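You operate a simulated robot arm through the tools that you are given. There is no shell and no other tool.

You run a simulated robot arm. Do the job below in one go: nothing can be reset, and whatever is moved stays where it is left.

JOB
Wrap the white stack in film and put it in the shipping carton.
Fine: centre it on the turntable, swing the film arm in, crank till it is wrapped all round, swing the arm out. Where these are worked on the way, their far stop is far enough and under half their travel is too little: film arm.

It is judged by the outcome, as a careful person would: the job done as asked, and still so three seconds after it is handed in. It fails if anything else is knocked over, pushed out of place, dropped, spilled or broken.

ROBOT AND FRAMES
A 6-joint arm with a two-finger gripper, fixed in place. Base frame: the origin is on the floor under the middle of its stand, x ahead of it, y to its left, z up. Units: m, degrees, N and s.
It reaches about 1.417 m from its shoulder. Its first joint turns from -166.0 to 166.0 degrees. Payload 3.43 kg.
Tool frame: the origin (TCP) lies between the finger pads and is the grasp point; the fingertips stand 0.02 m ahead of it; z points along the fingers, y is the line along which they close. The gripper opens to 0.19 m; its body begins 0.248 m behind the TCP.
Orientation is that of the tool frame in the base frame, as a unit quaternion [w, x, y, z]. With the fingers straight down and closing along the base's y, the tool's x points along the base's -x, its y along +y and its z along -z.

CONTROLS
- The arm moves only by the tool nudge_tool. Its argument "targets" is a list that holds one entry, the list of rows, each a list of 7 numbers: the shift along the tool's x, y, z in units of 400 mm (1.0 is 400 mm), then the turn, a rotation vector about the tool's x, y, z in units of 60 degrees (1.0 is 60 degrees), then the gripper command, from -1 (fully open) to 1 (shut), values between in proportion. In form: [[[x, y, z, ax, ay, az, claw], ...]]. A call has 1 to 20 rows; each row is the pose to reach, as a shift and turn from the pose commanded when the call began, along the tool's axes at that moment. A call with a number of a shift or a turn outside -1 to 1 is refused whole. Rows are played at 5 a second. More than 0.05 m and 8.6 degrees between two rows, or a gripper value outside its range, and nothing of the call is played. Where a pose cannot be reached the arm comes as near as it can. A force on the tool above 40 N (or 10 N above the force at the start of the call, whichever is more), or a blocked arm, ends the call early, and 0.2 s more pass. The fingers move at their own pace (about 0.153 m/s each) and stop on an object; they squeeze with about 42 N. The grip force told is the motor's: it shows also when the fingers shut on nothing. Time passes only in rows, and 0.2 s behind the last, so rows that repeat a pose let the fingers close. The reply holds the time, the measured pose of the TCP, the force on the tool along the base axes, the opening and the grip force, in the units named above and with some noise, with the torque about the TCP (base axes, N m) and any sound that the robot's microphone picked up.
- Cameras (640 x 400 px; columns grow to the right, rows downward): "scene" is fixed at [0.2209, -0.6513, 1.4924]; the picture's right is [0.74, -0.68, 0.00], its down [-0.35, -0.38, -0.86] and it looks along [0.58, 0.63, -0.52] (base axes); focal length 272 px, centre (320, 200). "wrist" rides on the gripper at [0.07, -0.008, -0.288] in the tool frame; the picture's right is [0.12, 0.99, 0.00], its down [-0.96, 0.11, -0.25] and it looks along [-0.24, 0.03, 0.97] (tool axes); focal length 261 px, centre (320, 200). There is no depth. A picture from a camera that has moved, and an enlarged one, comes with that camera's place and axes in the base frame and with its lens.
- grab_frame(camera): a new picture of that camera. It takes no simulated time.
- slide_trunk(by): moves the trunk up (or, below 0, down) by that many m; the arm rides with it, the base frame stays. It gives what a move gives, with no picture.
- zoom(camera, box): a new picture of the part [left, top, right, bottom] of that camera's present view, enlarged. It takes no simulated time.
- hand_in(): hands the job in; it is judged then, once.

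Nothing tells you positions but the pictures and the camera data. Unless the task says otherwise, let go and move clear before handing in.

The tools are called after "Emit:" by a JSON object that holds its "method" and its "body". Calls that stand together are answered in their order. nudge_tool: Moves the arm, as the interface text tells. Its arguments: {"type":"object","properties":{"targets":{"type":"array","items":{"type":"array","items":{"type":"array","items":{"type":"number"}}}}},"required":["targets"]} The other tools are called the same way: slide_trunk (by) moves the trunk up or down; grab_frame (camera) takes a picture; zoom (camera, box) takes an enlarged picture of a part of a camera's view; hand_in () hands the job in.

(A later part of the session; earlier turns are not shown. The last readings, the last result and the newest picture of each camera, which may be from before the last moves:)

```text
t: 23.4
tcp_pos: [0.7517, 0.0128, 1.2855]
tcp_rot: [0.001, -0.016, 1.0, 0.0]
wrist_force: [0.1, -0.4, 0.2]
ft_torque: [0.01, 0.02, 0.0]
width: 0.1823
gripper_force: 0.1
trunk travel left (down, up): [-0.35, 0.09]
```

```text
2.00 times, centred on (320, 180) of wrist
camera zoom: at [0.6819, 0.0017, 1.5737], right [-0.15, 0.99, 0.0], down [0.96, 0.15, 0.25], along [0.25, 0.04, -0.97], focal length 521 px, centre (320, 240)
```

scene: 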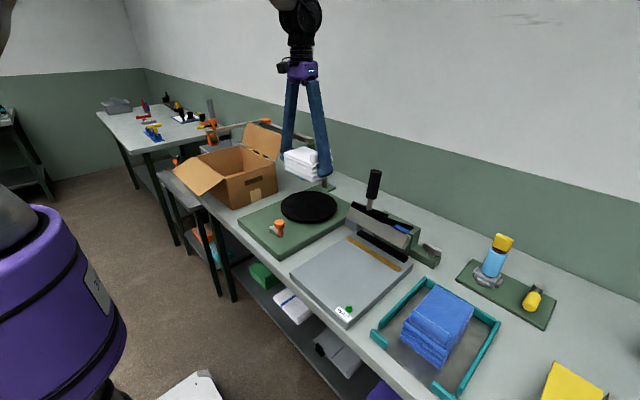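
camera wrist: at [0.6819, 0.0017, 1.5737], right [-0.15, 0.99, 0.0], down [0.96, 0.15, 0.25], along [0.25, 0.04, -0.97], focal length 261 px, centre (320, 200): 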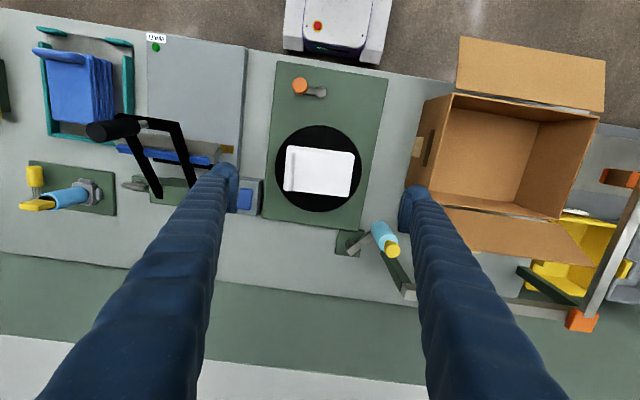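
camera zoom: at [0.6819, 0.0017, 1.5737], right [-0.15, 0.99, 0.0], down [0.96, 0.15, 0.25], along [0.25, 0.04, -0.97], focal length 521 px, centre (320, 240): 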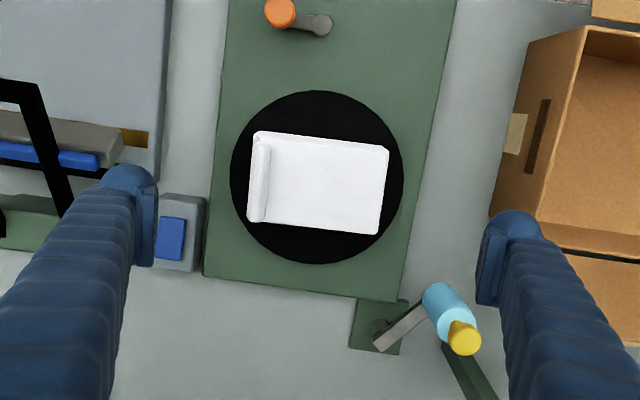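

The stack is centred on the disc to within about 2 mm. Next is the film arm: I'll move above its yellow knob with the fingers partly closed to about 0.056 m, so they can straddle it loosely.

Emit:
{"method": "nudge_tool", "body": {"targets": [[[-0.07, 0.083, 0, 0, 0, 0, 0.41], [-0.142, 0.166, 0, 0, 0, 0, 0.41], [-0.213, 0.249, 0, 0, 0, 0, 0.41], [-0.284, 0.331, 0, 0, 0, 0, 0.41], [-0.3555, 0.4143, 0, 0, 0, 0, 0.41], [-0.3555, 0.4143, 0, 0, 0, 0, 0.41]]]}}

Emit:
{"method": "grab_frame", "body": {"camera": "wrist"}}

Emit:
{"method": "zoom", "body": {"camera": "wrist", "box": [250, 130, 390, 270]}}

Emit:
{"method": "zoom", "body": {"camera": "scene", "box": [250, 50, 370, 210]}}

```text
t: 24.8
tcp_pos: [0.8858, 0.1796, 1.2884]
tcp_rot: [0.003, -0.015, 1.0, 0.0]
wrist_force: [-1.8, 0.3, 0.6]
ft_torque: [-0.05, -0.12, 0.02]
width: 0.056
gripper_force: 0.1
trunk travel left (down, up): [-0.35, 0.09]
```

```text
taken
camera wrist: at [0.8138, 0.1689, 1.5752], right [-0.15, 0.99, 0.0], down [0.96, 0.15, 0.25], along [0.25, 0.04, -0.97], focal length 261 px, centre (320, 200)
```

wrist: 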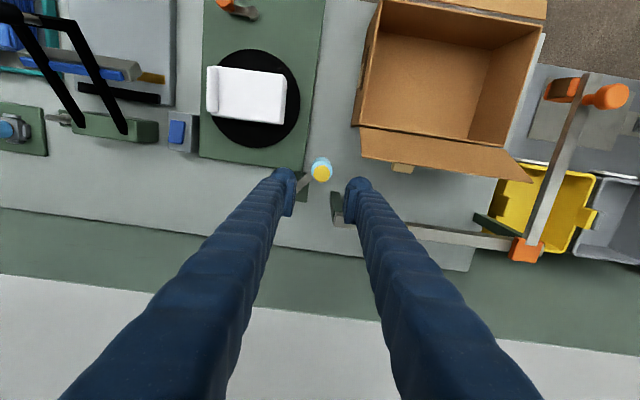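

```text
2.86 times, centred on (320, 200) of wrist
camera zoom: at [0.8138, 0.1689, 1.5752], right [-0.15, 0.99, 0.0], down [0.96, 0.15, 0.25], along [0.25, 0.04, -0.97], focal length 745 px, centre (320, 200)
```

zoom: 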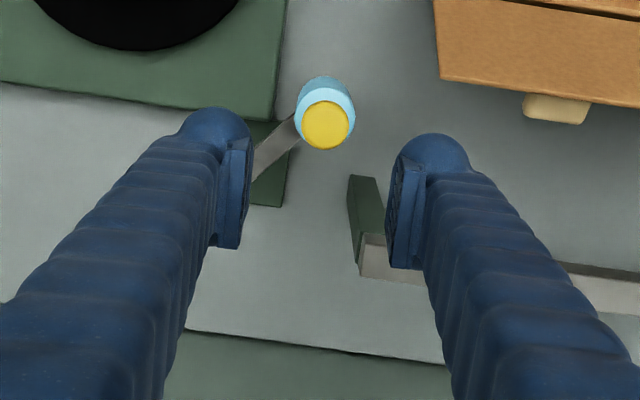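

```text
2.50 times, centred on (310, 130) of scene
camera zoom: at [0.2209, -0.6513, 1.4924], right [0.74, -0.68, 0.0], down [-0.35, -0.38, -0.86], along [0.58, 0.63, -0.52], focal length 679 px, centre (345, 375)
```

zoom: 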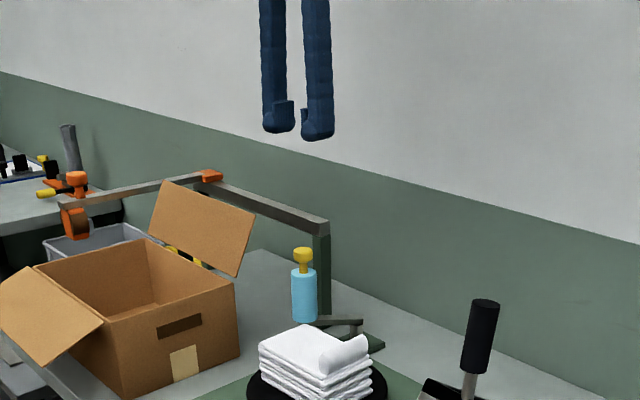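

The knob is at (0.888, 0.184), with a finger clearance of at least 3 cm from the carton flap and the post behind it. I'll lower the fingers loosely around the knob.

Emit:
{"method": "nudge_tool", "body": {"targets": [[[-0.005, 0.011, 0.08, 0, 0.003, 0, 0.41], [-0.005, 0.011, 0.18, 0, 0.0057, 0, 0.41], [-0.005, 0.011, 0.28, 0, 0.0057, 0, 0.41], [-0.005, 0.011, 0.38, 0, 0.0057, 0, 0.41], [-0.005, 0.011, 0.43, 0, 0.0057, 0, 0.41], [-0.005, 0.011, 0.43, 0, 0.0057, 0, 0.41]]]}}

Emit:
{"method": "grab_frame", "body": {"camera": "wrist"}}

Emit:
{"method": "zoom", "body": {"camera": "wrist", "box": [250, 130, 390, 270]}}

Emit:
{"method": "zoom", "body": {"camera": "scene", "box": [260, 100, 360, 210]}}

```text
t: 26.2
tcp_pos: [0.8914, 0.1854, 1.1122]
tcp_rot: [-0.001, -0.016, 1.0, 0.0]
wrist_force: [0.1, 0.2, 1.2]
ft_torque: [-0.05, 0.0, -0.03]
width: 0.0563
gripper_force: 0.1
trunk travel left (down, up): [-0.35, 0.09]
```

```text
taken
camera wrist: at [0.8219, 0.1754, 1.3996], right [-0.15, 0.99, 0.0], down [0.96, 0.15, 0.25], along [0.24, 0.04, -0.97], focal length 261 px, centre (320, 200)
```

wrist: 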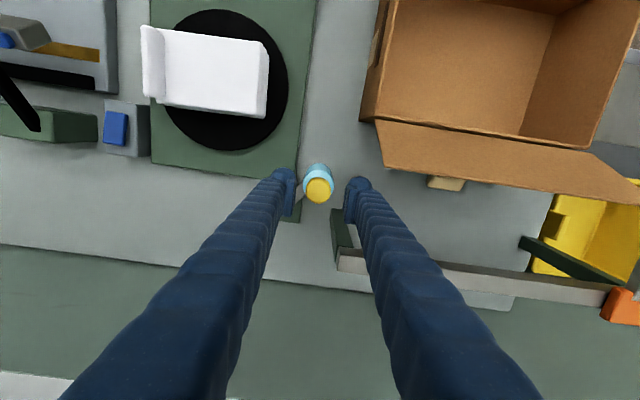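

```text
2.86 times, centred on (320, 200) of wrist
camera zoom: at [0.8219, 0.1754, 1.3996], right [-0.15, 0.99, 0.0], down [0.96, 0.15, 0.25], along [0.24, 0.04, -0.97], focal length 745 px, centre (320, 200)
```

zoom: 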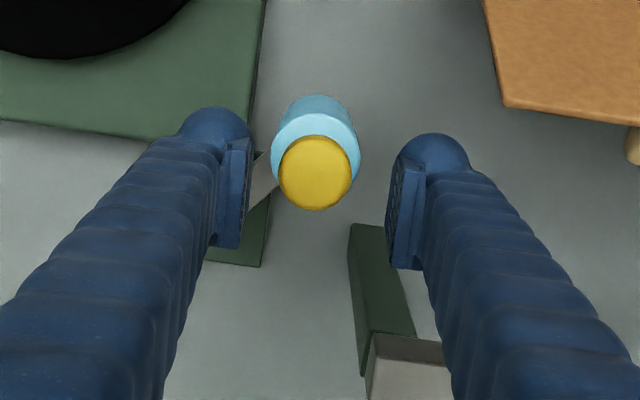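

```text
3.64 times, centred on (310, 155) of scene
camera zoom: at [0.2209, -0.6513, 1.4924], right [0.74, -0.68, 0.0], down [-0.35, -0.38, -0.86], along [0.58, 0.63, -0.52], focal length 988 px, centre (356, 364)
```

zoom: 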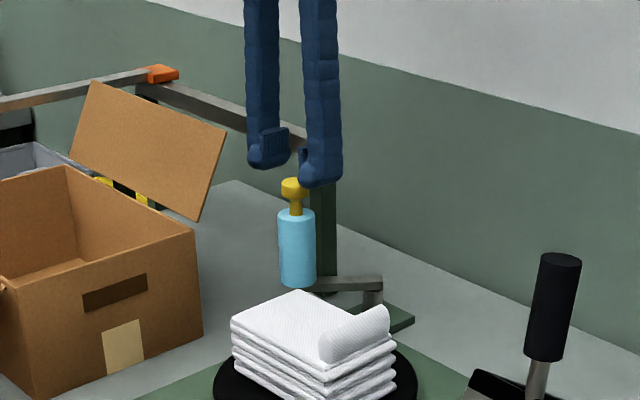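

Emit:
{"method": "nudge_tool", "body": {"targets": [[[0.006, -0.004, 0.03, 0, 0, 0, 0.41], [0.006, -0.004, 0.06, 0, 0, 0, 0.41], [0.006, -0.004, 0.085, 0, 0, 0, 0.41], [0.006, -0.004, 0.085, 0, 0, 0, 0.41]]]}}

Emit:
{"method": "zoom", "body": {"camera": "scene", "box": [260, 100, 360, 210]}}

Emit:
{"method": "zoom", "body": {"camera": "wrist", "box": [250, 130, 390, 270]}}

```text
t: 27.2
tcp_pos: [0.8914, 0.1823, 1.0791]
tcp_rot: [-0.001, -0.016, 1.0, 0.0]
wrist_force: [0.0, 0.7, 0.0]
ft_torque: [-0.05, -0.01, 0.0]
width: 0.0558
gripper_force: 0.2
trunk travel left (down, up): [-0.35, 0.09]
```

```text
3.64 times, centred on (310, 155) of scene
camera zoom: at [0.2209, -0.6513, 1.4924], right [0.74, -0.68, 0.0], down [-0.35, -0.38, -0.86], along [0.58, 0.63, -0.52], focal length 988 px, centre (356, 364)
```

zoom: 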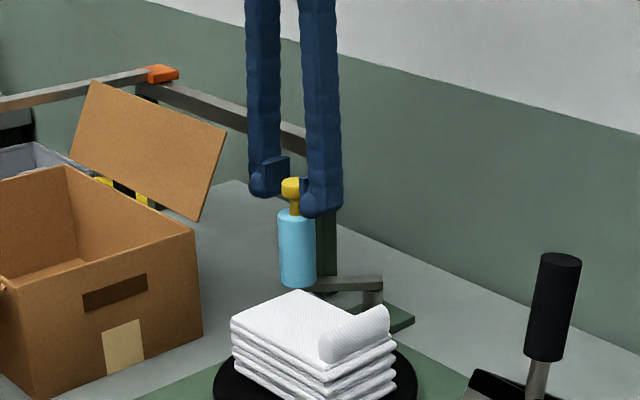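

```text
2.86 times, centred on (320, 200) of wrist
camera zoom: at [0.8199, 0.1726, 1.3665], right [-0.15, 0.99, 0.0], down [0.96, 0.15, 0.25], along [0.24, 0.04, -0.97], focal length 745 px, centre (320, 200)
```

zoom: 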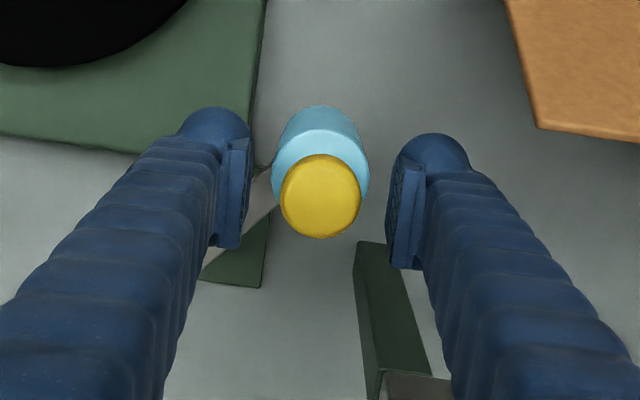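

The yellow knob is between the finger pads, so I'll swing the film arm in along its arc. I'll go halfway first and check.

Emit:
{"method": "nudge_tool", "body": {"targets": [[[0.0008, -0.0125, 0, 0, 0, 0, 0.41], [0.0008, -0.025, 0, 0, 0, 0, 0.41], [0.012, -0.038, 0, 0, 0, 0, 0.41], [0.023, -0.0515, 0, 0, 0, 0, 0.41], [0.032, -0.0655, 0, 0, 0, 0, 0.41], [0.0393, -0.0795, 0, 0, 0, 0, 0.41], [0.0455, -0.0945, 0, 0, 0, 0, 0.41], [0.0513, -0.1098, 0, 0, 0, 0, 0.41], [0.0555, -0.1255, 0, 0, 0, 0, 0.41], [0.059, -0.141, 0, 0, 0, 0, 0.41], [0.059, -0.141, 0, 0, 0, 0, 0.41]]]}}

Emit:
{"method": "zoom", "body": {"camera": "scene", "box": [260, 100, 360, 210]}}

Emit:
{"method": "zoom", "body": {"camera": "wrist", "box": [230, 110, 410, 290]}}

```text
t: 29.6
tcp_pos: [0.8679, 0.1262, 1.0799]
tcp_rot: [0.0, -0.015, 1.0, 0.0]
wrist_force: [1.4, -0.6, 0.2]
ft_torque: [0.0, 0.01, -0.02]
width: 0.056
gripper_force: 0.0
trunk travel left (down, up): [-0.35, 0.09]
```

```text
3.64 times, centred on (310, 155) of scene
camera zoom: at [0.2209, -0.6513, 1.4924], right [0.74, -0.68, 0.0], down [-0.35, -0.38, -0.86], along [0.58, 0.63, -0.52], focal length 988 px, centre (356, 364)
```

zoom: 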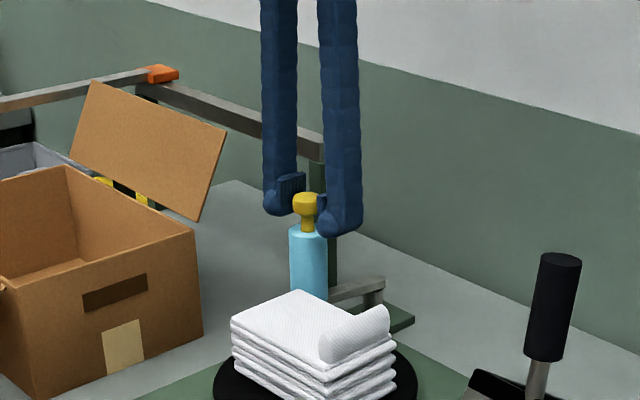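

```text
2.22 times, centred on (320, 200) of wrist
camera zoom: at [0.7974, 0.1164, 1.3678], right [-0.15, 0.99, 0.0], down [0.96, 0.15, 0.25], along [0.24, 0.04, -0.97], focal length 579 px, centre (320, 200)
```

zoom: 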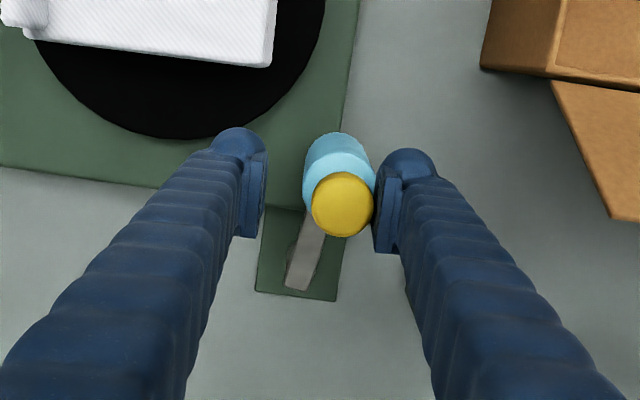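

The arm swings freely, with the knob now at (0.869, 0.138), about 32° round. Continuing toward the inner stop.

Emit:
{"method": "nudge_tool", "body": {"targets": [[[0.0018, -0.0166, 0, 0, 0, 0, 0.41], [0.0028, -0.0332, 0, 0, 0, 0, 0.41], [0.0023, -0.0494, 0, 0, 0, 0, 0.41], [0.0015, -0.0655, 0, 0, 0, 0, 0.41], [-0.001, -0.0813, 0, 0, 0, 0, 0.41], [-0.0043, -0.0972, 0, 0, 0, 0, 0.41], [-0.009, -0.1126, 0, 0, 0, 0, 0.41], [-0.0143, -0.128, 0, 0, 0, 0, 0.41], [-0.0143, -0.128, 0, 0, 0, 0, 0.41]]]}}

Emit:
{"method": "zoom", "body": {"camera": "scene", "box": [260, 100, 360, 210]}}

Emit:
{"method": "zoom", "body": {"camera": "wrist", "box": [230, 110, 410, 290]}}

```text
t: 30.8
tcp_pos: [0.8671, 0.104, 1.0777]
tcp_rot: [-0.004, -0.016, 1.0, 0.002]
wrist_force: [2.7, 27.1, -14.5]
ft_torque: [-0.43, 0.02, -0.01]
width: 0.0713
gripper_force: 13.2
trunk travel left (down, up): [-0.35, 0.09]
stopped in row 6: the force on the tool passed its limit at 43 N (the readings are from after the stop); the commanded pose is now the measured one
```

```text
3.64 times, centred on (310, 155) of scene
camera zoom: at [0.2209, -0.6513, 1.4924], right [0.74, -0.68, 0.0], down [-0.35, -0.38, -0.86], along [0.58, 0.63, -0.52], focal length 988 px, centre (356, 364)
```

zoom: 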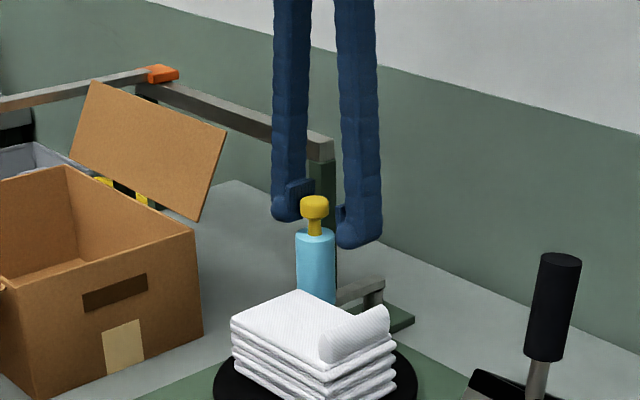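

```text
2.22 times, centred on (320, 200) of wrist
camera zoom: at [0.798, 0.0923, 1.365], right [-0.15, 0.99, 0.01], down [0.96, 0.15, 0.24], along [0.24, 0.04, -0.97], focal length 579 px, centre (320, 200)
```

zoom: 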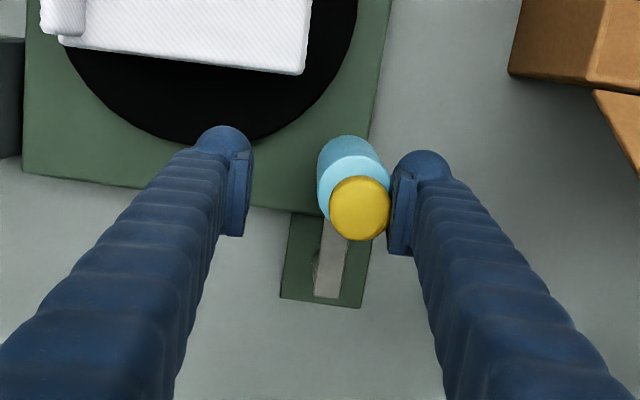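

The film arm stopped firmly at about 181°, roughly 40° of swing, which I take to be its inner stop. I'll relieve the pressure by recentring on the knob and check that the arm stays put.

Emit:
{"method": "nudge_tool", "body": {"targets": [[[0, 0.016, 0, 0.001, -0.002, 0, 0.41], [-0.001, 0.032, 0, 0.002, -0.004, 0, 0.41], [-0.0015, 0.0475, 0, 0.0038, -0.0077, 0, 0.41], [-0.0015, 0.0475, 0, 0.0038, -0.0077, 0, 0.41]]]}}

Emit:
{"method": "zoom", "body": {"camera": "wrist", "box": [230, 110, 410, 290]}}

Emit:
{"method": "zoom", "body": {"camera": "scene", "box": [240, 120, 380, 260]}}

```text
t: 31.8
tcp_pos: [0.8661, 0.1164, 1.078]
tcp_rot: [0.001, -0.016, 1.0, -0.001]
wrist_force: [-0.5, -0.4, -0.9]
ft_torque: [0.01, -0.01, 0.01]
width: 0.0561
gripper_force: 0.1
trunk travel left (down, up): [-0.35, 0.09]
```

```text
2.22 times, centred on (320, 200) of wrist
camera zoom: at [0.7937, 0.1071, 1.3655], right [-0.15, 0.99, 0.0], down [0.96, 0.15, 0.25], along [0.25, 0.04, -0.97], focal length 579 px, centre (320, 200)
```

zoom: 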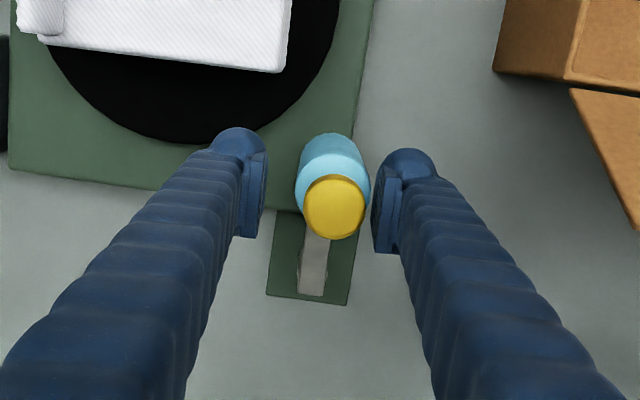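

```text
2.86 times, centred on (310, 190) of scene
camera zoom: at [0.2209, -0.6513, 1.4924], right [0.74, -0.68, 0.0], down [-0.35, -0.38, -0.86], along [0.58, 0.63, -0.52], focal length 776 px, centre (349, 229)
```

zoom: 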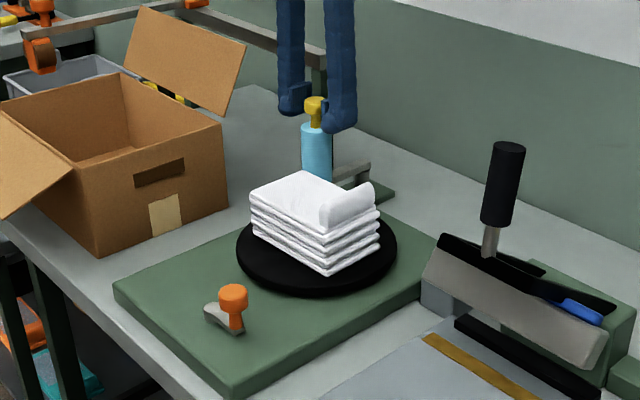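

The film arm stays at its inner stop and isn't touching anything. Next is the crank: I'll rise, close the fingers, and move above the crank's front side so the closed fingers can push the orange knob round.

Emit:
{"method": "nudge_tool", "body": {"targets": [[[0, 0, -0.1, 0, 0, 0, 0.41], [0, 0, -0.2, 0, 0, 0, 0.41], [0, 0, -0.3, 0, 0, 0, 0.41], [0, 0, -0.4, 0, 0, 0, 0.41], [0, 0, -0.5, 0, -0.004, 0, 0.41], [0.1, -0.037, -0.5, 0, -0.004, 0, 0.41], [0.2, -0.074, -0.5, 0, -0.004, 0, 1], [0.3, -0.111, -0.5, 0, -0.004, 0, 1], [0.4, -0.148, -0.5, 0, -0.004, 0, 1], [0.5, -0.185, -0.5, 0, -0.004, 0, 1], [0.6, -0.222, -0.5, 0, -0.004, 0, 1], [0.7, -0.259, -0.5, 0, -0.004, 0, 1], [0.804, -0.2955, -0.5, 0, -0.004, 0, 1], [0.804, -0.2955, -0.5, 0, -0.004, 0, 1]]]}}

Emit:
{"method": "grab_frame", "body": {"camera": "wrist"}}

Emit:
{"method": "grab_frame", "body": {"camera": "scene"}}

```text
t: 34.8
tcp_pos: [0.5469, -0.0137, 1.2758]
tcp_rot: [0.002, -0.018, 1.0, -0.001]
wrist_force: [-0.2, 0.4, -0.1]
ft_torque: [-0.01, 0.12, 0.01]
width: 0.0
gripper_force: 33.9
trunk travel left (down, up): [-0.35, 0.09]
```

```text
taken
camera wrist: at [0.4735, -0.0236, 1.5634], right [-0.15, 0.99, 0.0], down [0.96, 0.15, 0.25], along [0.25, 0.04, -0.97], focal length 261 px, centre (320, 200)
```

wrist: 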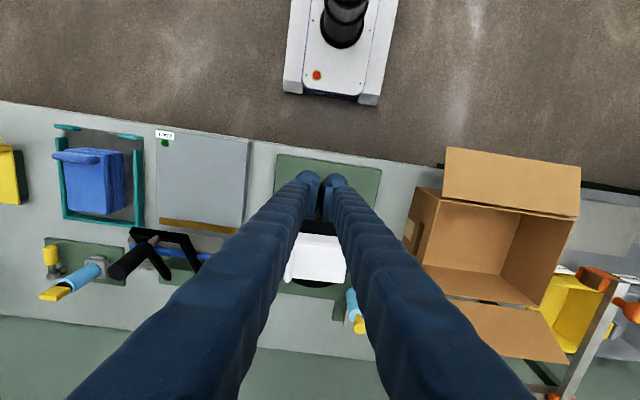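

```text
taken
```

scene: 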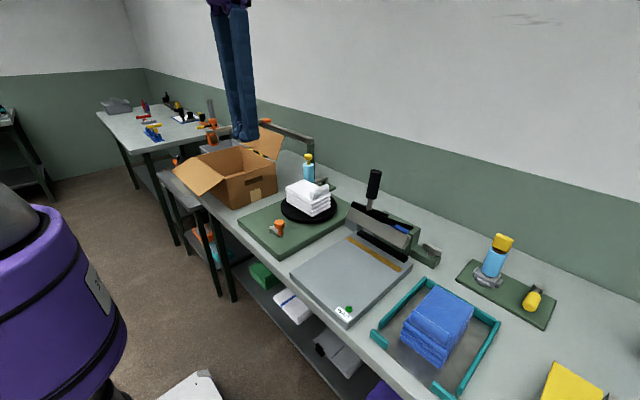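

Emit:
{"method": "nudge_tool", "body": {"targets": [[[0, 0, 0.1, 0, 0.005, 0, 1], [0, 0, 0.2, 0, 0.005, 0, 1], [0, 0, 0.3, 0, 0.005, 0, 1], [0, 0, 0.4, 0, 0.005, 0, 1], [0, 0, 0.5, 0, 0.005, 0, 1], [0, 0, 0.6, 0, 0.005, 0, 1], [0, 0, 0.6, 0, 0.005, 0, 1]]]}}

Emit:
{"method": "zoom", "body": {"camera": "scene", "box": [220, 150, 340, 270]}}

Emit:
{"method": "zoom", "body": {"camera": "wrist", "box": [240, 100, 400, 260]}}

```text
t: 36.4
tcp_pos: [0.5492, -0.0124, 1.0375]
tcp_rot: [0.001, -0.017, 1.0, -0.001]
wrist_force: [0.5, -0.1, 0.4]
ft_torque: [0.0, -0.05, 0.0]
width: 0.0002
gripper_force: 34.1
trunk travel left (down, up): [-0.35, 0.09]
```

```text
3.33 times, centred on (280, 210) of scene
camera zoom: at [0.2209, -0.6513, 1.4924], right [0.74, -0.68, 0.0], down [-0.35, -0.38, -0.86], along [0.58, 0.63, -0.52], focal length 906 px, centre (453, 167)
```

zoom: 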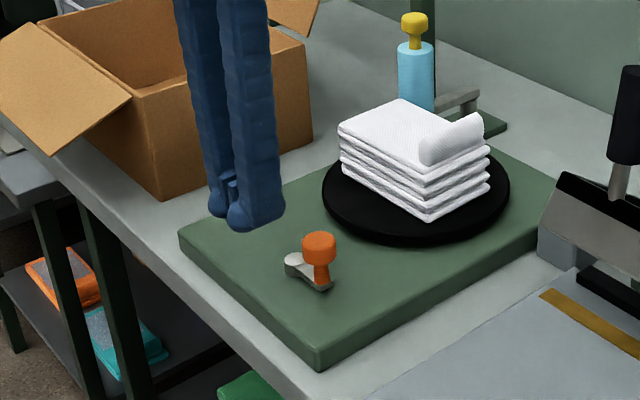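

```text
2.50 times, centred on (320, 180) of wrist
camera zoom: at [0.4776, -0.0222, 1.3243], right [-0.15, 0.99, 0.0], down [0.96, 0.15, 0.25], along [0.25, 0.04, -0.97], focal length 652 px, centre (320, 250)
```

zoom: 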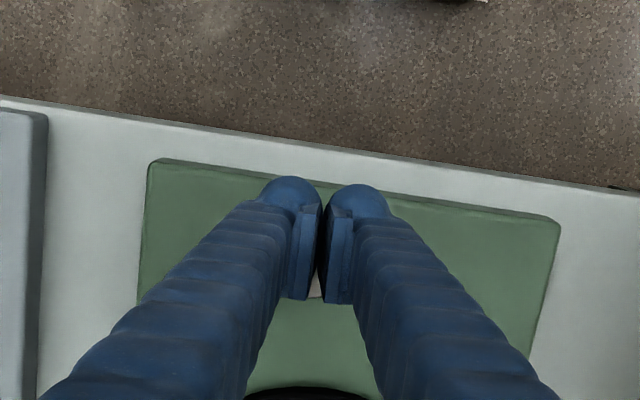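

The fingers are clear of the crank. I'll shift slightly away from the knob and lower so the tips sit at knob-cap height, above the crank link.

Emit:
{"method": "nudge_tool", "body": {"targets": [[[0.022, 0.0195, 0.0, 0, 0, 0, 1], [0.022, 0.0195, 0.05, 0, 0, 0, 1], [0.022, 0.0195, 0.1, 0, 0, 0, 1], [0.022, 0.0195, 0.13, 0, 0, 0, 1], [0.022, 0.0195, 0.13, 0, 0, 0, 1]]]}}

Emit:
{"method": "zoom", "body": {"camera": "scene", "box": [220, 150, 340, 270]}}

Emit:
{"method": "zoom", "body": {"camera": "scene", "box": [250, 200, 310, 260]}}

```text
t: 37.6
tcp_pos: [0.5409, -0.0042, 0.9867]
tcp_rot: [0.002, -0.017, 1.0, 0.0]
wrist_force: [0.9, -0.2, 0.1]
ft_torque: [0.04, -0.04, 0.0]
width: 0.0
gripper_force: 34.6
trunk travel left (down, up): [-0.35, 0.09]
```

```text
3.33 times, centred on (280, 210) of scene
camera zoom: at [0.2209, -0.6513, 1.4924], right [0.74, -0.68, 0.0], down [-0.35, -0.38, -0.86], along [0.58, 0.63, -0.52], focal length 906 px, centre (453, 167)
```

zoom: 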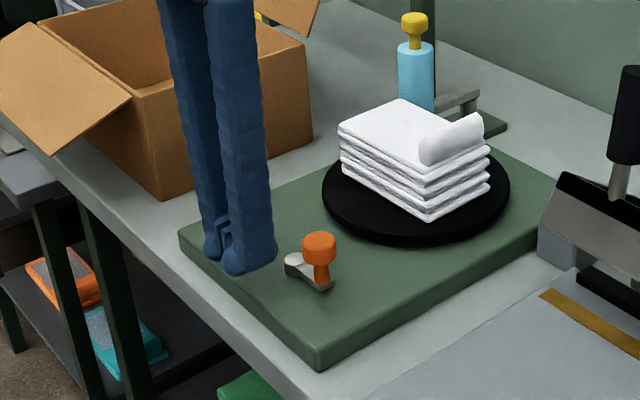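

```text
6.67 times, centred on (280, 230) of scene
camera zoom: at [0.2209, -0.6513, 1.4924], right [0.74, -0.68, 0.0], down [-0.35, -0.38, -0.86], along [0.58, 0.63, -0.52], focal length 1811 px, centre (587, 0)
```

zoom: 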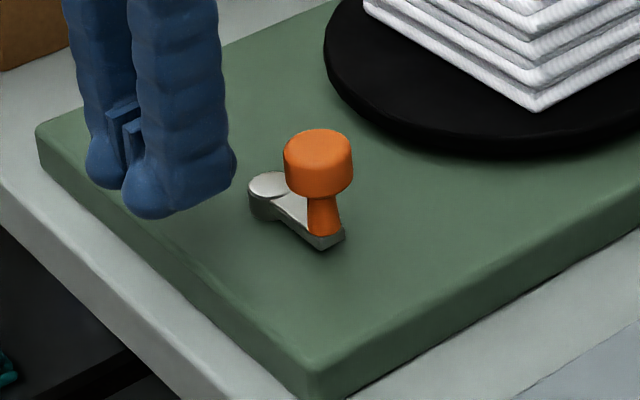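

The closed fingers are level with the knob cap and clear of the link. I'll push the knob counter-clockwise through the first part of a turn and see how the table responds.

Emit:
{"method": "nudge_tool", "body": {"targets": [[[-0.0128, -0.01, 0, 0, 0, 0, 1], [-0.0256, -0.0197, 0, 0, 0, 0, 1], [-0.038, -0.03, 0, 0, 0, 0, 1], [-0.0502, -0.0395, 0, 0, 0, 0, 1], [-0.057, -0.0527, 0, 0, 0, 0, 1], [-0.064, -0.0657, 0, 0, 0, 0, 1], [-0.075, -0.0755, 0, 0, 0, 0, 1], [-0.086, -0.0852, 0, 0, 0, 0, 1], [-0.0997, -0.0908, 0, 0, 0, 0, 1], [-0.1133, -0.0964, 0, 0, 0, 0, 1], [-0.128, -0.097, 0, 0, 0, 0, 1], [-0.1427, -0.0975, 0, 0, 0, 0, 1], [-0.1427, -0.0975, 0, 0, 0, 0, 1]]]}}

Emit:
{"method": "zoom", "body": {"camera": "scene", "box": [220, 150, 340, 270]}}

Emit:
{"method": "grab_frame", "body": {"camera": "wrist"}}

```text
t: 40.4
tcp_pos: [0.5993, -0.0402, 0.987]
tcp_rot: [0.001, -0.017, 1.0, -0.001]
wrist_force: [0.4, -0.1, 0.7]
ft_torque: [-0.07, -0.09, -0.02]
width: 0.0
gripper_force: 34.4
trunk travel left (down, up): [-0.35, 0.09]
```

```text
3.33 times, centred on (280, 210) of scene
camera zoom: at [0.2209, -0.6513, 1.4924], right [0.74, -0.68, 0.0], down [-0.35, -0.38, -0.86], along [0.58, 0.63, -0.52], focal length 906 px, centre (453, 167)
```

zoom: 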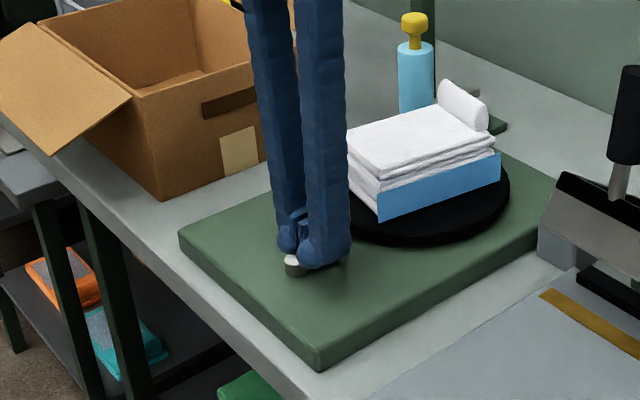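

```text
taken
camera wrist: at [0.5274, -0.0509, 1.2742], right [-0.15, 0.99, 0.0], down [0.96, 0.15, 0.25], along [0.25, 0.04, -0.97], focal length 261 px, centre (320, 200)
```

wrist: 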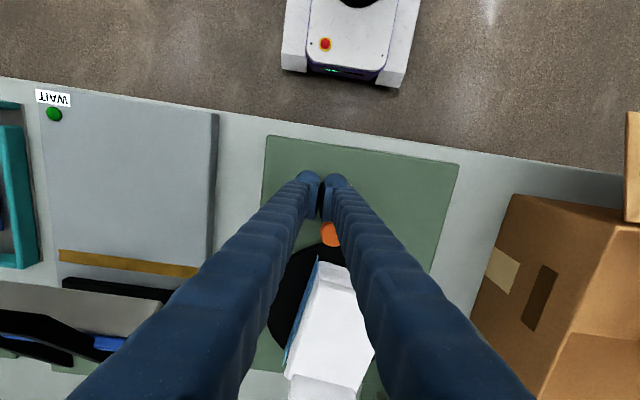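

The table turns one-to-one with the crank, and film is already covering one side. I'll continue round for most of a full turn.

Emit:
{"method": "nudge_tool", "body": {"targets": [[[-0.0186, 0.0049, 0, 0, 0, 0, 1], [-0.0357, 0.0137, 0, 0, 0, 0, 1], [-0.0503, 0.0263, 0, 0, 0, 0, 1], [-0.0618, 0.0417, 0, 0, 0, 0, 1], [-0.0694, 0.0594, 0, 0, 0, 0, 1], [-0.0729, 0.0783, 0, 0, 0, 0, 1], [-0.072, 0.0975, 0, 0, 0, 0, 1], [-0.0669, 0.1161, 0, 0, 0, 0, 1], [-0.0577, 0.133, 0, 0, 0, 0, 1], [-0.0449, 0.1474, 0, 0, 0, 0, 1], [-0.0292, 0.1586, 0, 0, 0, 0, 1], [-0.0115, 0.1659, 0, 0, 0, 0, 1], [0.0076, 0.169, 0, 0, 0, 0, 1], [0.0267, 0.1679, 0, 0, 0, 0, 1], [0.0452, 0.1624, 0, 0, 0, 0, 1], [0.0619, 0.1529, 0, 0, 0, 0, 1], [0.0761, 0.1399, 0, 0, 0, 0, 1], [0.087, 0.124, 0, 0, 0, 0, 1], [0.094, 0.1061, 0, 0, 0, 0, 1]]]}}

Emit:
{"method": "zoom", "body": {"camera": "scene", "box": [220, 150, 340, 270]}}

Emit:
{"method": "grab_frame", "body": {"camera": "wrist"}}

```text
t: 41.3
tcp_pos: [0.6063, -0.0301, 0.9847]
tcp_rot: [-0.008, -0.018, 1.0, 0.0]
wrist_force: [-13.3, -2.6, 4.1]
ft_torque: [0.17, 0.09, 0.34]
width: 0.0
gripper_force: 33.9
trunk travel left (down, up): [-0.35, 0.09]
stopped in row 4: the force on the tool passed its limit at 44 N (the readings are from after the stop); the commanded pose is now the measured one
```

```text
3.33 times, centred on (280, 210) of scene
camera zoom: at [0.2209, -0.6513, 1.4924], right [0.74, -0.68, 0.0], down [-0.35, -0.38, -0.86], along [0.58, 0.63, -0.52], focal length 906 px, centre (453, 167)
```

zoom: 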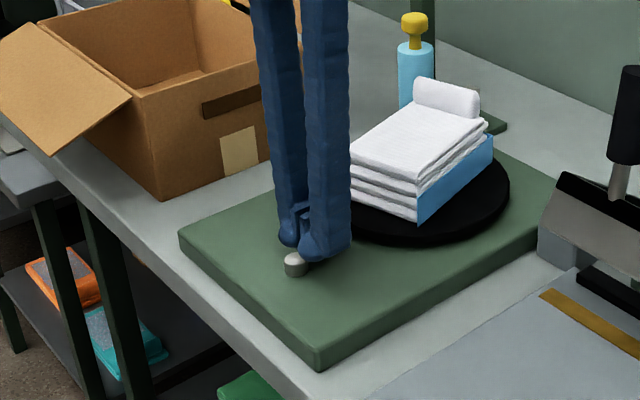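

```text
taken
camera wrist: at [0.5412, -0.0407, 1.2732], right [-0.15, 0.99, 0.0], down [0.96, 0.15, 0.23], along [0.23, 0.04, -0.97], focal length 261 px, centre (320, 200)
```

wrist: 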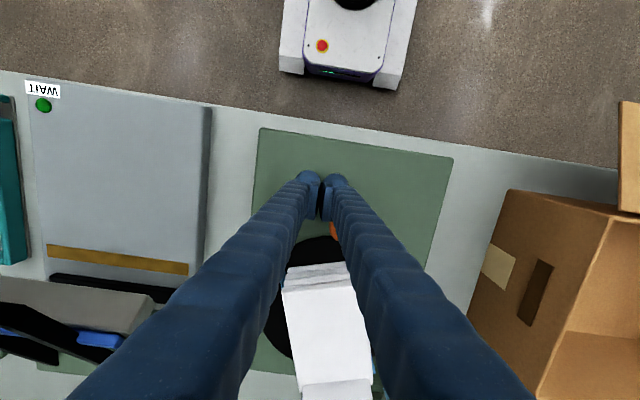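

The force limit tripped because the fingers were pressing too radially on the knob, and nothing was displaced. I'll back off, correct the slight tilt, and move to a better position more directly behind the knob.

Emit:
{"method": "nudge_tool", "body": {"targets": [[[0.0009, -0.025, 0, 0, -0.005, 0, 1], [0.0018, -0.05, 0, 0, -0.0153, 0, 1], [-0.02, -0.051, 0, 0, -0.0153, 0, 1], [-0.0433, -0.0515, 0, 0, -0.0153, 0, 1], [-0.0433, -0.0515, 0, 0, -0.0153, 0, 1]]]}}

Emit:
{"method": "zoom", "body": {"camera": "scene", "box": [220, 150, 340, 270]}}

Emit:
{"method": "zoom", "body": {"camera": "wrist", "box": [220, 130, 420, 330]}}

```text
t: 42.5
tcp_pos: [0.6293, -0.0519, 0.9851]
tcp_rot: [0.003, -0.016, 1.0, -0.001]
wrist_force: [-0.1, -1.1, -0.5]
ft_torque: [0.0, -0.01, 0.0]
width: 0.0
gripper_force: 34.1
trunk travel left (down, up): [-0.35, 0.09]
```

```text
3.33 times, centred on (280, 210) of scene
camera zoom: at [0.2209, -0.6513, 1.4924], right [0.74, -0.68, 0.0], down [-0.35, -0.38, -0.86], along [0.58, 0.63, -0.52], focal length 906 px, centre (453, 167)
```

zoom: 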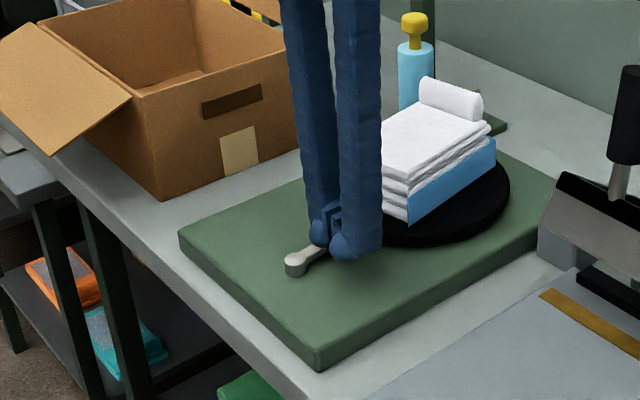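

```text
2.00 times, centred on (320, 230) of wrist
camera zoom: at [0.5567, -0.0615, 1.2726], right [-0.15, 0.99, 0.0], down [0.96, 0.15, 0.25], along [0.25, 0.04, -0.97], focal length 521 px, centre (320, 140)
```

zoom: 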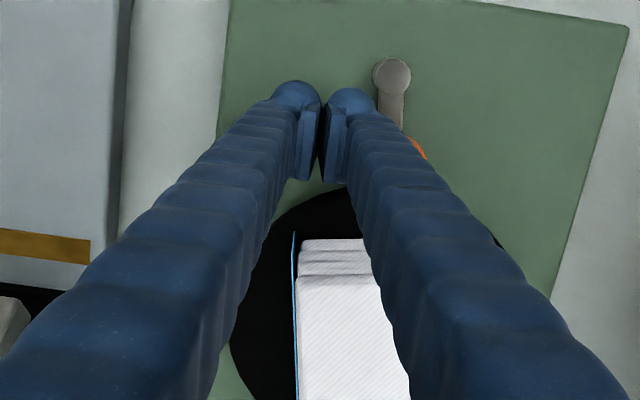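

The crank link now points along about +10°, so roughly 100° has been done. I'll continue more slowly on a slightly smaller circle, pushing from behind the knob while keeping clear of the turning stack.

Emit:
{"method": "nudge_tool", "body": {"targets": [[[0.0425, 0.0175, 0, 0, 0.003, 0, 1], [0.0333, 0.0225, 0, 0, 0.003, 0, 1], [0.0248, 0.0287, 0, 0, 0.003, 0, 1], [0.0168, 0.0353, 0, 0, 0.003, 0, 1], [0.0098, 0.0433, 0, 0, 0.003, 0, 1], [0.0035, 0.0515, 0, 0, 0.003, 0, 1], [-0.002, 0.0605, 0, 0, 0.003, 0, 1], [-0.0065, 0.0698, 0, 0, 0.003, 0, 1], [-0.0098, 0.0798, 0, 0, 0.003, 0, 1], [-0.012, 0.09, 0, 0, 0.003, 0, 1], [-0.0135, 0.1005, 0, 0, 0.003, 0, 1], [-0.0135, 0.111, 0, 0, 0.003, 0, 1], [-0.0128, 0.1213, 0, 0, 0.003, 0, 1], [-0.0108, 0.1315, 0, 0, 0.003, 0, 1], [-0.0075, 0.1418, 0, 0, 0.003, 0, 1], [-0.0035, 0.1513, 0, 0, 0.003, 0, 1], [0.0015, 0.1605, 0, 0, 0.003, 0, 1], [0.0078, 0.169, 0, 0, 0.003, 0, 1]]]}}

Emit:
{"method": "zoom", "body": {"camera": "scene", "box": [220, 150, 340, 270]}}

Emit:
{"method": "zoom", "body": {"camera": "wrist", "box": [220, 130, 420, 330]}}

```text
t: 46.3
tcp_pos: [0.6219, 0.017, 0.9847]
tcp_rot: [0.001, -0.016, 1.0, 0.0]
wrist_force: [-0.6, 0.1, 0.2]
ft_torque: [-0.01, -0.02, -0.04]
width: 0.0
gripper_force: 34.1
trunk travel left (down, up): [-0.35, 0.09]
```

```text
3.33 times, centred on (280, 210) of scene
camera zoom: at [0.2209, -0.6513, 1.4924], right [0.74, -0.68, 0.0], down [-0.35, -0.38, -0.86], along [0.58, 0.63, -0.52], focal length 906 px, centre (453, 167)
```

zoom: 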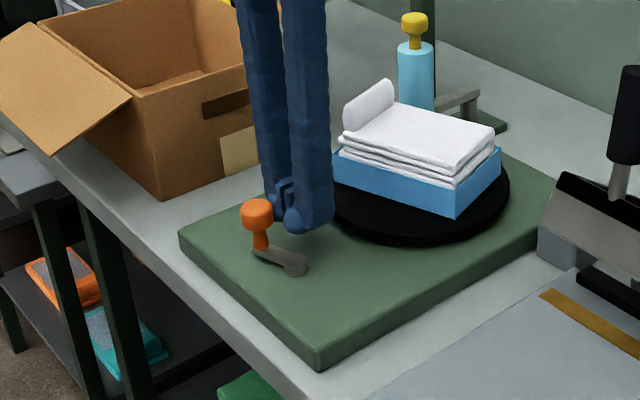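

```text
2.00 times, centred on (320, 230) of wrist
camera zoom: at [0.551, 0.0065, 1.2723], right [-0.15, 0.99, 0.0], down [0.96, 0.15, 0.25], along [0.25, 0.04, -0.97], focal length 521 px, centre (320, 140)
```

zoom: 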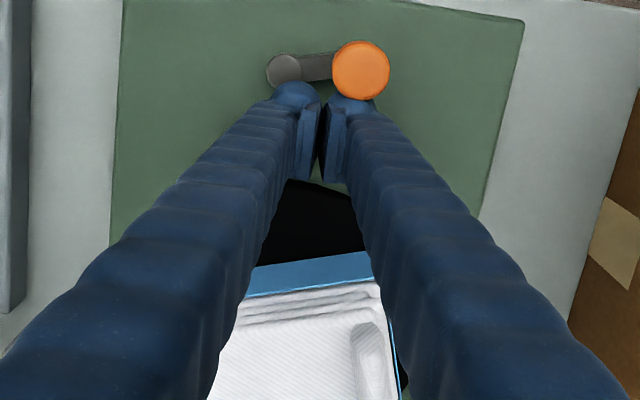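

About half the turn is done and two more sides are covered. The crank link points to roughly 100°, so I'll continue round the far side.

Emit:
{"method": "nudge_tool", "body": {"targets": [[[0.003, 0.0113, 0, 0, 0, 0, 1], [0.0125, 0.02, 0, 0, 0, 0, 1], [0.023, 0.027, 0, 0, 0, 0, 1], [0.0348, 0.033, 0, 0, 0, 0, 1], [0.0465, 0.0375, 0, 0, 0, 0, 1], [0.0593, 0.0405, 0, 0, 0, 0, 1], [0.072, 0.042, 0, 0, 0, 0, 1], [0.0848, 0.042, 0, 0, 0, 0, 1], [0.0973, 0.04, 0, 0, 0, 0, 1], [0.1098, 0.037, 0, 0, 0, 0, 1], [0.1218, 0.0323, 0, 0, 0, 0, 1], [0.133, 0.026, 0, 0, 0, 0, 1], [0.1435, 0.0188, 0, 0, 0, 0, 1], [0.1528, 0.01, 0, 0, 0, 0, 1], [0.1613, 0.0003, 0, 0, 0, 0, 1], [0.1683, -0.0105, 0, 0, 0, 0, 1], [0.174, -0.0218, 0, 0, 0, 0, 1], [0.1783, -0.034, 0, 0, 0, 0, 1], [0.181, -0.0468, 0, 0, 0, 0, 1]]]}}

Emit:
{"method": "zoom", "body": {"camera": "scene", "box": [220, 150, 340, 270]}}

Emit:
{"method": "zoom", "body": {"camera": "wrist", "box": [220, 130, 420, 330]}}

```text
t: 50.3
tcp_pos: [0.5518, -0.0047, 0.9847]
tcp_rot: [0.0, -0.017, 1.0, 0.0]
wrist_force: [-0.6, -0.3, 0.1]
ft_torque: [-0.02, 0.02, 0.04]
width: 0.0
gripper_force: 34.4
trunk travel left (down, up): [-0.35, 0.09]
```

```text
3.33 times, centred on (280, 210) of scene
camera zoom: at [0.2209, -0.6513, 1.4924], right [0.74, -0.68, 0.0], down [-0.35, -0.38, -0.86], along [0.58, 0.63, -0.52], focal length 906 px, centre (453, 167)
```

zoom: 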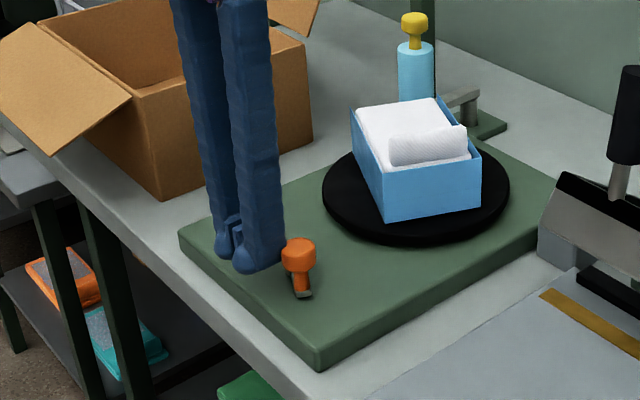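

```text
2.00 times, centred on (320, 230) of wrist
camera zoom: at [0.4805, -0.015, 1.2716], right [-0.15, 0.99, 0.0], down [0.96, 0.15, 0.25], along [0.25, 0.04, -0.97], focal length 521 px, centre (320, 140)
```

zoom: 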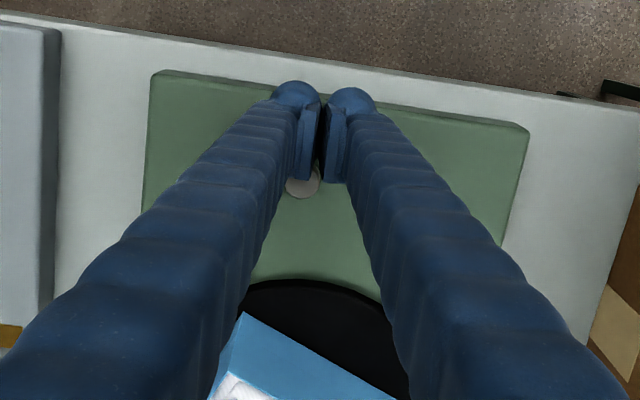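

Nearly a full turn is done, and film shows on all the sides I can see. I'll carry on past 360° for overlap.

Emit:
{"method": "nudge_tool", "body": {"targets": [[[0.002, -0.013, 0, 0, 0, 0, 1], [0.0018, -0.0258, 0, 0, 0, 0, 1], [0, -0.0385, 0, 0, 0, 0, 1], [-0.0038, -0.051, 0, 0, 0, 0, 1], [-0.0088, -0.0625, 0, 0, 0, 0, 1], [-0.015, -0.0738, 0, 0, 0, 0, 1], [-0.0228, -0.084, 0, 0, 0, 0, 1], [-0.0313, -0.0935, 0, 0, 0, 0, 1], [-0.0413, -0.1015, 0, 0, 0, 0, 1], [-0.0523, -0.1085, 0, 0, 0, 0, 1], [-0.0638, -0.114, 0, 0, 0, 0, 1], [-0.076, -0.118, 0, 0, 0, 0, 1], [-0.0885, -0.1208, 0, 0, 0, 0, 1], [-0.1013, -0.1215, 0, 0, 0, 0, 1], [-0.114, -0.121, 0, 0, 0, 0, 1], [-0.114, -0.121, 0, 0, 0, 0, 1]]]}}

Emit:
{"method": "zoom", "body": {"camera": "scene", "box": [220, 150, 340, 270]}}

Emit:
{"method": "zoom", "body": {"camera": "wrist", "box": [220, 130, 420, 330]}}

```text
t: 53.7
tcp_pos: [0.5987, -0.0514, 0.9845]
tcp_rot: [0.001, -0.017, 1.0, 0.0]
wrist_force: [0.7, -0.1, 0.0]
ft_torque: [0.0, 0.0, 0.03]
width: 0.0
gripper_force: 34.5
trunk travel left (down, up): [-0.35, 0.09]
```

```text
3.33 times, centred on (280, 210) of scene
camera zoom: at [0.2209, -0.6513, 1.4924], right [0.74, -0.68, 0.0], down [-0.35, -0.38, -0.86], along [0.58, 0.63, -0.52], focal length 906 px, centre (453, 167)
```

zoom: 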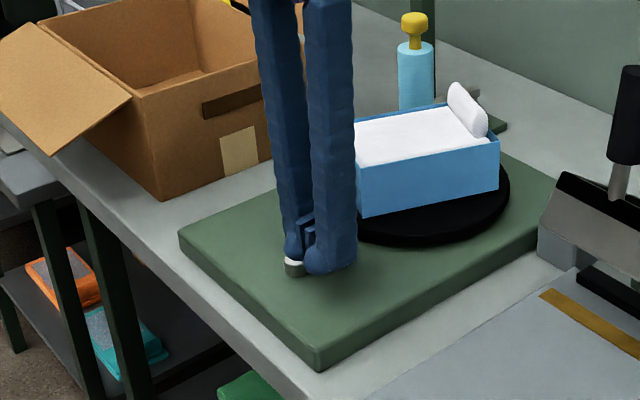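

```text
2.00 times, centred on (320, 230) of wrist
camera zoom: at [0.528, -0.0617, 1.2723], right [-0.15, 0.99, 0.0], down [0.96, 0.15, 0.25], along [0.25, 0.04, -0.97], focal length 521 px, centre (320, 140)
```

zoom: 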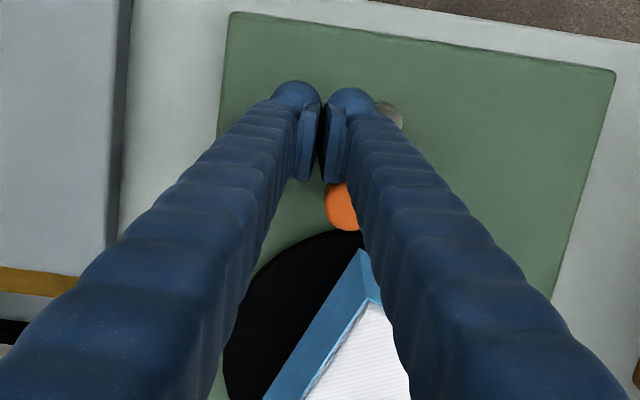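

The table has turned about 435°, and the film appears to enclose all sides. I'll back away from the knob, rise, and check the wrap from above.

Emit:
{"method": "nudge_tool", "body": {"targets": [[[0.016, -0.018, 0, 0, 0, 0, 1], [0.031, -0.0365, 0, 0, 0, 0, 1], [0.031, -0.0365, -0.1, 0, 0, 0, 1], [0.031, -0.0365, -0.2, 0, 0, 0, 1], [0.031, -0.0365, -0.3, 0, 0, 0, 1], [0.031, -0.0365, -0.4, 0, 0, 0, 1], [0.031, -0.0365, -0.5, 0, 0, 0, 1], [0.031, -0.0365, -0.6, 0, 0, 0, 1], [0.031, -0.0365, -0.7, 0, 0, 0, 1], [0.0, 0.05, -0.75, 0, 0, 0, 0.41], [-0.06, 0.15, -0.75, 0, 0, 0, 0.41], [-0.13, 0.23, -0.75, 0, 0, 0, 0.41], [-0.2, 0.32, -0.75, 0, 0, 0, 0.41], [-0.28, 0.4, -0.75, 0, 0, 0, 0.41], [-0.28, 0.4, -0.75, 0, 0, 0, 0.41]]]}}

Emit:
{"method": "grab_frame", "body": {"camera": "wrist"}}

Emit:
{"method": "zoom", "body": {"camera": "wrist", "box": [200, 80, 400, 280]}}

Emit:
{"method": "zoom", "body": {"camera": "scene", "box": [230, 130, 370, 260]}}

```text
t: 56.9
tcp_pos: [0.7056, 0.1135, 1.2834]
tcp_rot: [0.002, -0.017, 1.0, 0.001]
wrist_force: [0.7, -0.2, -0.1]
ft_torque: [0.02, -0.07, 0.03]
width: 0.0561
gripper_force: 0.1
trunk travel left (down, up): [-0.35, 0.09]
```

```text
taken
camera wrist: at [0.6336, 0.1042, 1.5709], right [-0.15, 0.99, 0.0], down [0.96, 0.15, 0.25], along [0.25, 0.04, -0.97], focal length 261 px, centre (320, 200)
```

wrist: 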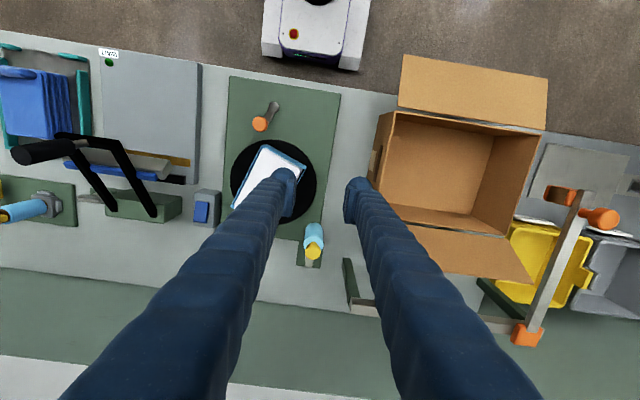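

```text
2.00 times, centred on (300, 180) of wrist
camera zoom: at [0.6336, 0.1042, 1.5709], right [-0.15, 0.99, 0.0], down [0.96, 0.15, 0.25], along [0.25, 0.04, -0.97], focal length 521 px, centre (360, 240)
```

zoom: 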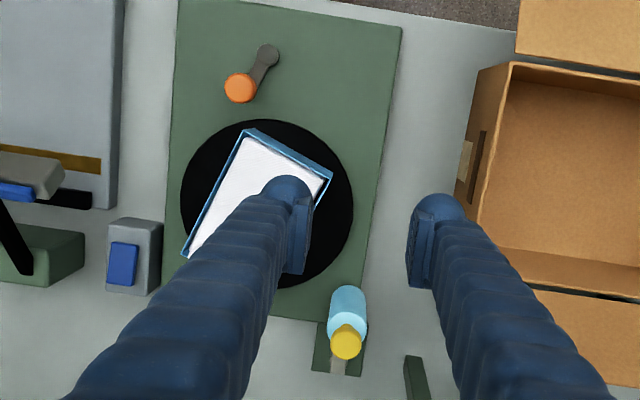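

```text
3.08 times, centred on (300, 195) of scene
camera zoom: at [0.2209, -0.6513, 1.4924], right [0.74, -0.68, 0.0], down [-0.35, -0.38, -0.86], along [0.58, 0.63, -0.52], focal length 836 px, centre (382, 215)
```

zoom: 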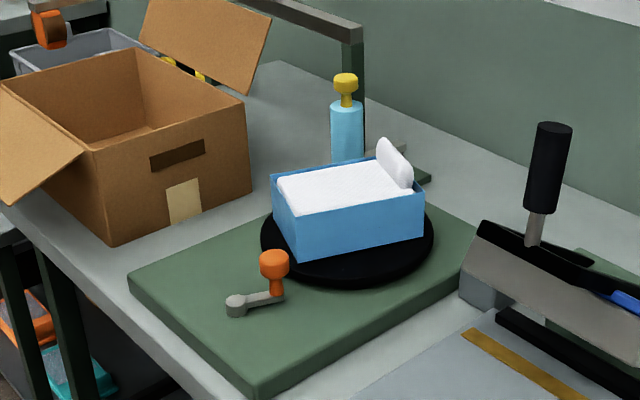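

The wrap forms four closed walls around the stack. Next I'll swing the film arm back out, starting by moving above its knob at (0.868, 0.124).

Emit:
{"method": "nudge_tool", "body": {"targets": [[[-0.1, 0.003, 0, 0, 0.0038, 0, 0.41], [-0.2, 0.006, 0, 0, 0.0038, 0, 0.41], [-0.3, 0.008, 0, 0, 0.0038, 0, 0.41], [-0.4075, 0.011, 0, 0, 0.0038, 0, 0.41], [-0.4075, 0.011, 0.1, 0, 0.0038, 0, 0.41], [-0.4075, 0.011, 0.2, 0, 0.0038, 0, 0.41], [-0.4075, 0.011, 0.3, 0, 0.0038, 0, 0.41], [-0.4075, 0.011, 0.4, 0, 0.0038, 0, 0.41], [-0.4075, 0.011, 0.4, 0, 0.0038, 0, 0.41]]]}}

Emit:
{"method": "grab_frame", "body": {"camera": "wrist"}}

Emit:
{"method": "zoom", "body": {"camera": "wrist", "box": [250, 130, 390, 270]}}

Emit:
{"method": "zoom", "body": {"camera": "scene", "box": [260, 100, 360, 210]}}

```text
t: 58.9
tcp_pos: [0.8703, 0.1212, 1.1241]
tcp_rot: [-0.001, -0.017, 1.0, 0.0]
wrist_force: [0.3, -0.1, -0.3]
ft_torque: [0.03, -0.06, 0.0]
width: 0.0559
gripper_force: 0.1
trunk travel left (down, up): [-0.35, 0.09]
```

```text
taken
camera wrist: at [0.7996, 0.1103, 1.413], right [-0.15, 0.99, 0.0], down [0.96, 0.15, 0.25], along [0.24, 0.04, -0.97], focal length 261 px, centre (320, 200)
```

wrist: 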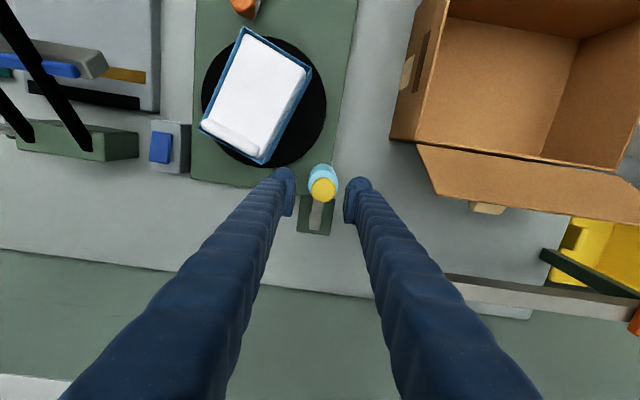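

```text
2.86 times, centred on (320, 200) of wrist
camera zoom: at [0.7996, 0.1103, 1.413], right [-0.15, 0.99, 0.0], down [0.96, 0.15, 0.25], along [0.24, 0.04, -0.97], focal length 745 px, centre (320, 200)
```

zoom: 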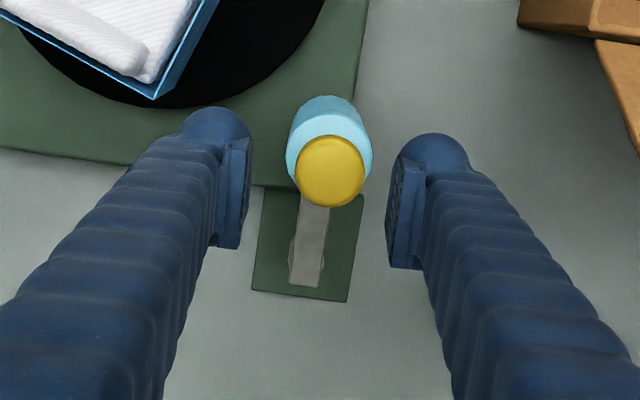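

```text
3.64 times, centred on (310, 155) of scene
camera zoom: at [0.2209, -0.6513, 1.4924], right [0.74, -0.68, 0.0], down [-0.35, -0.38, -0.86], along [0.58, 0.63, -0.52], focal length 988 px, centre (356, 364)
```

zoom: 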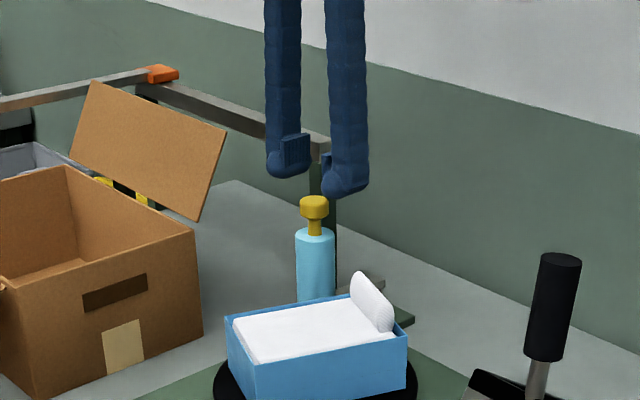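

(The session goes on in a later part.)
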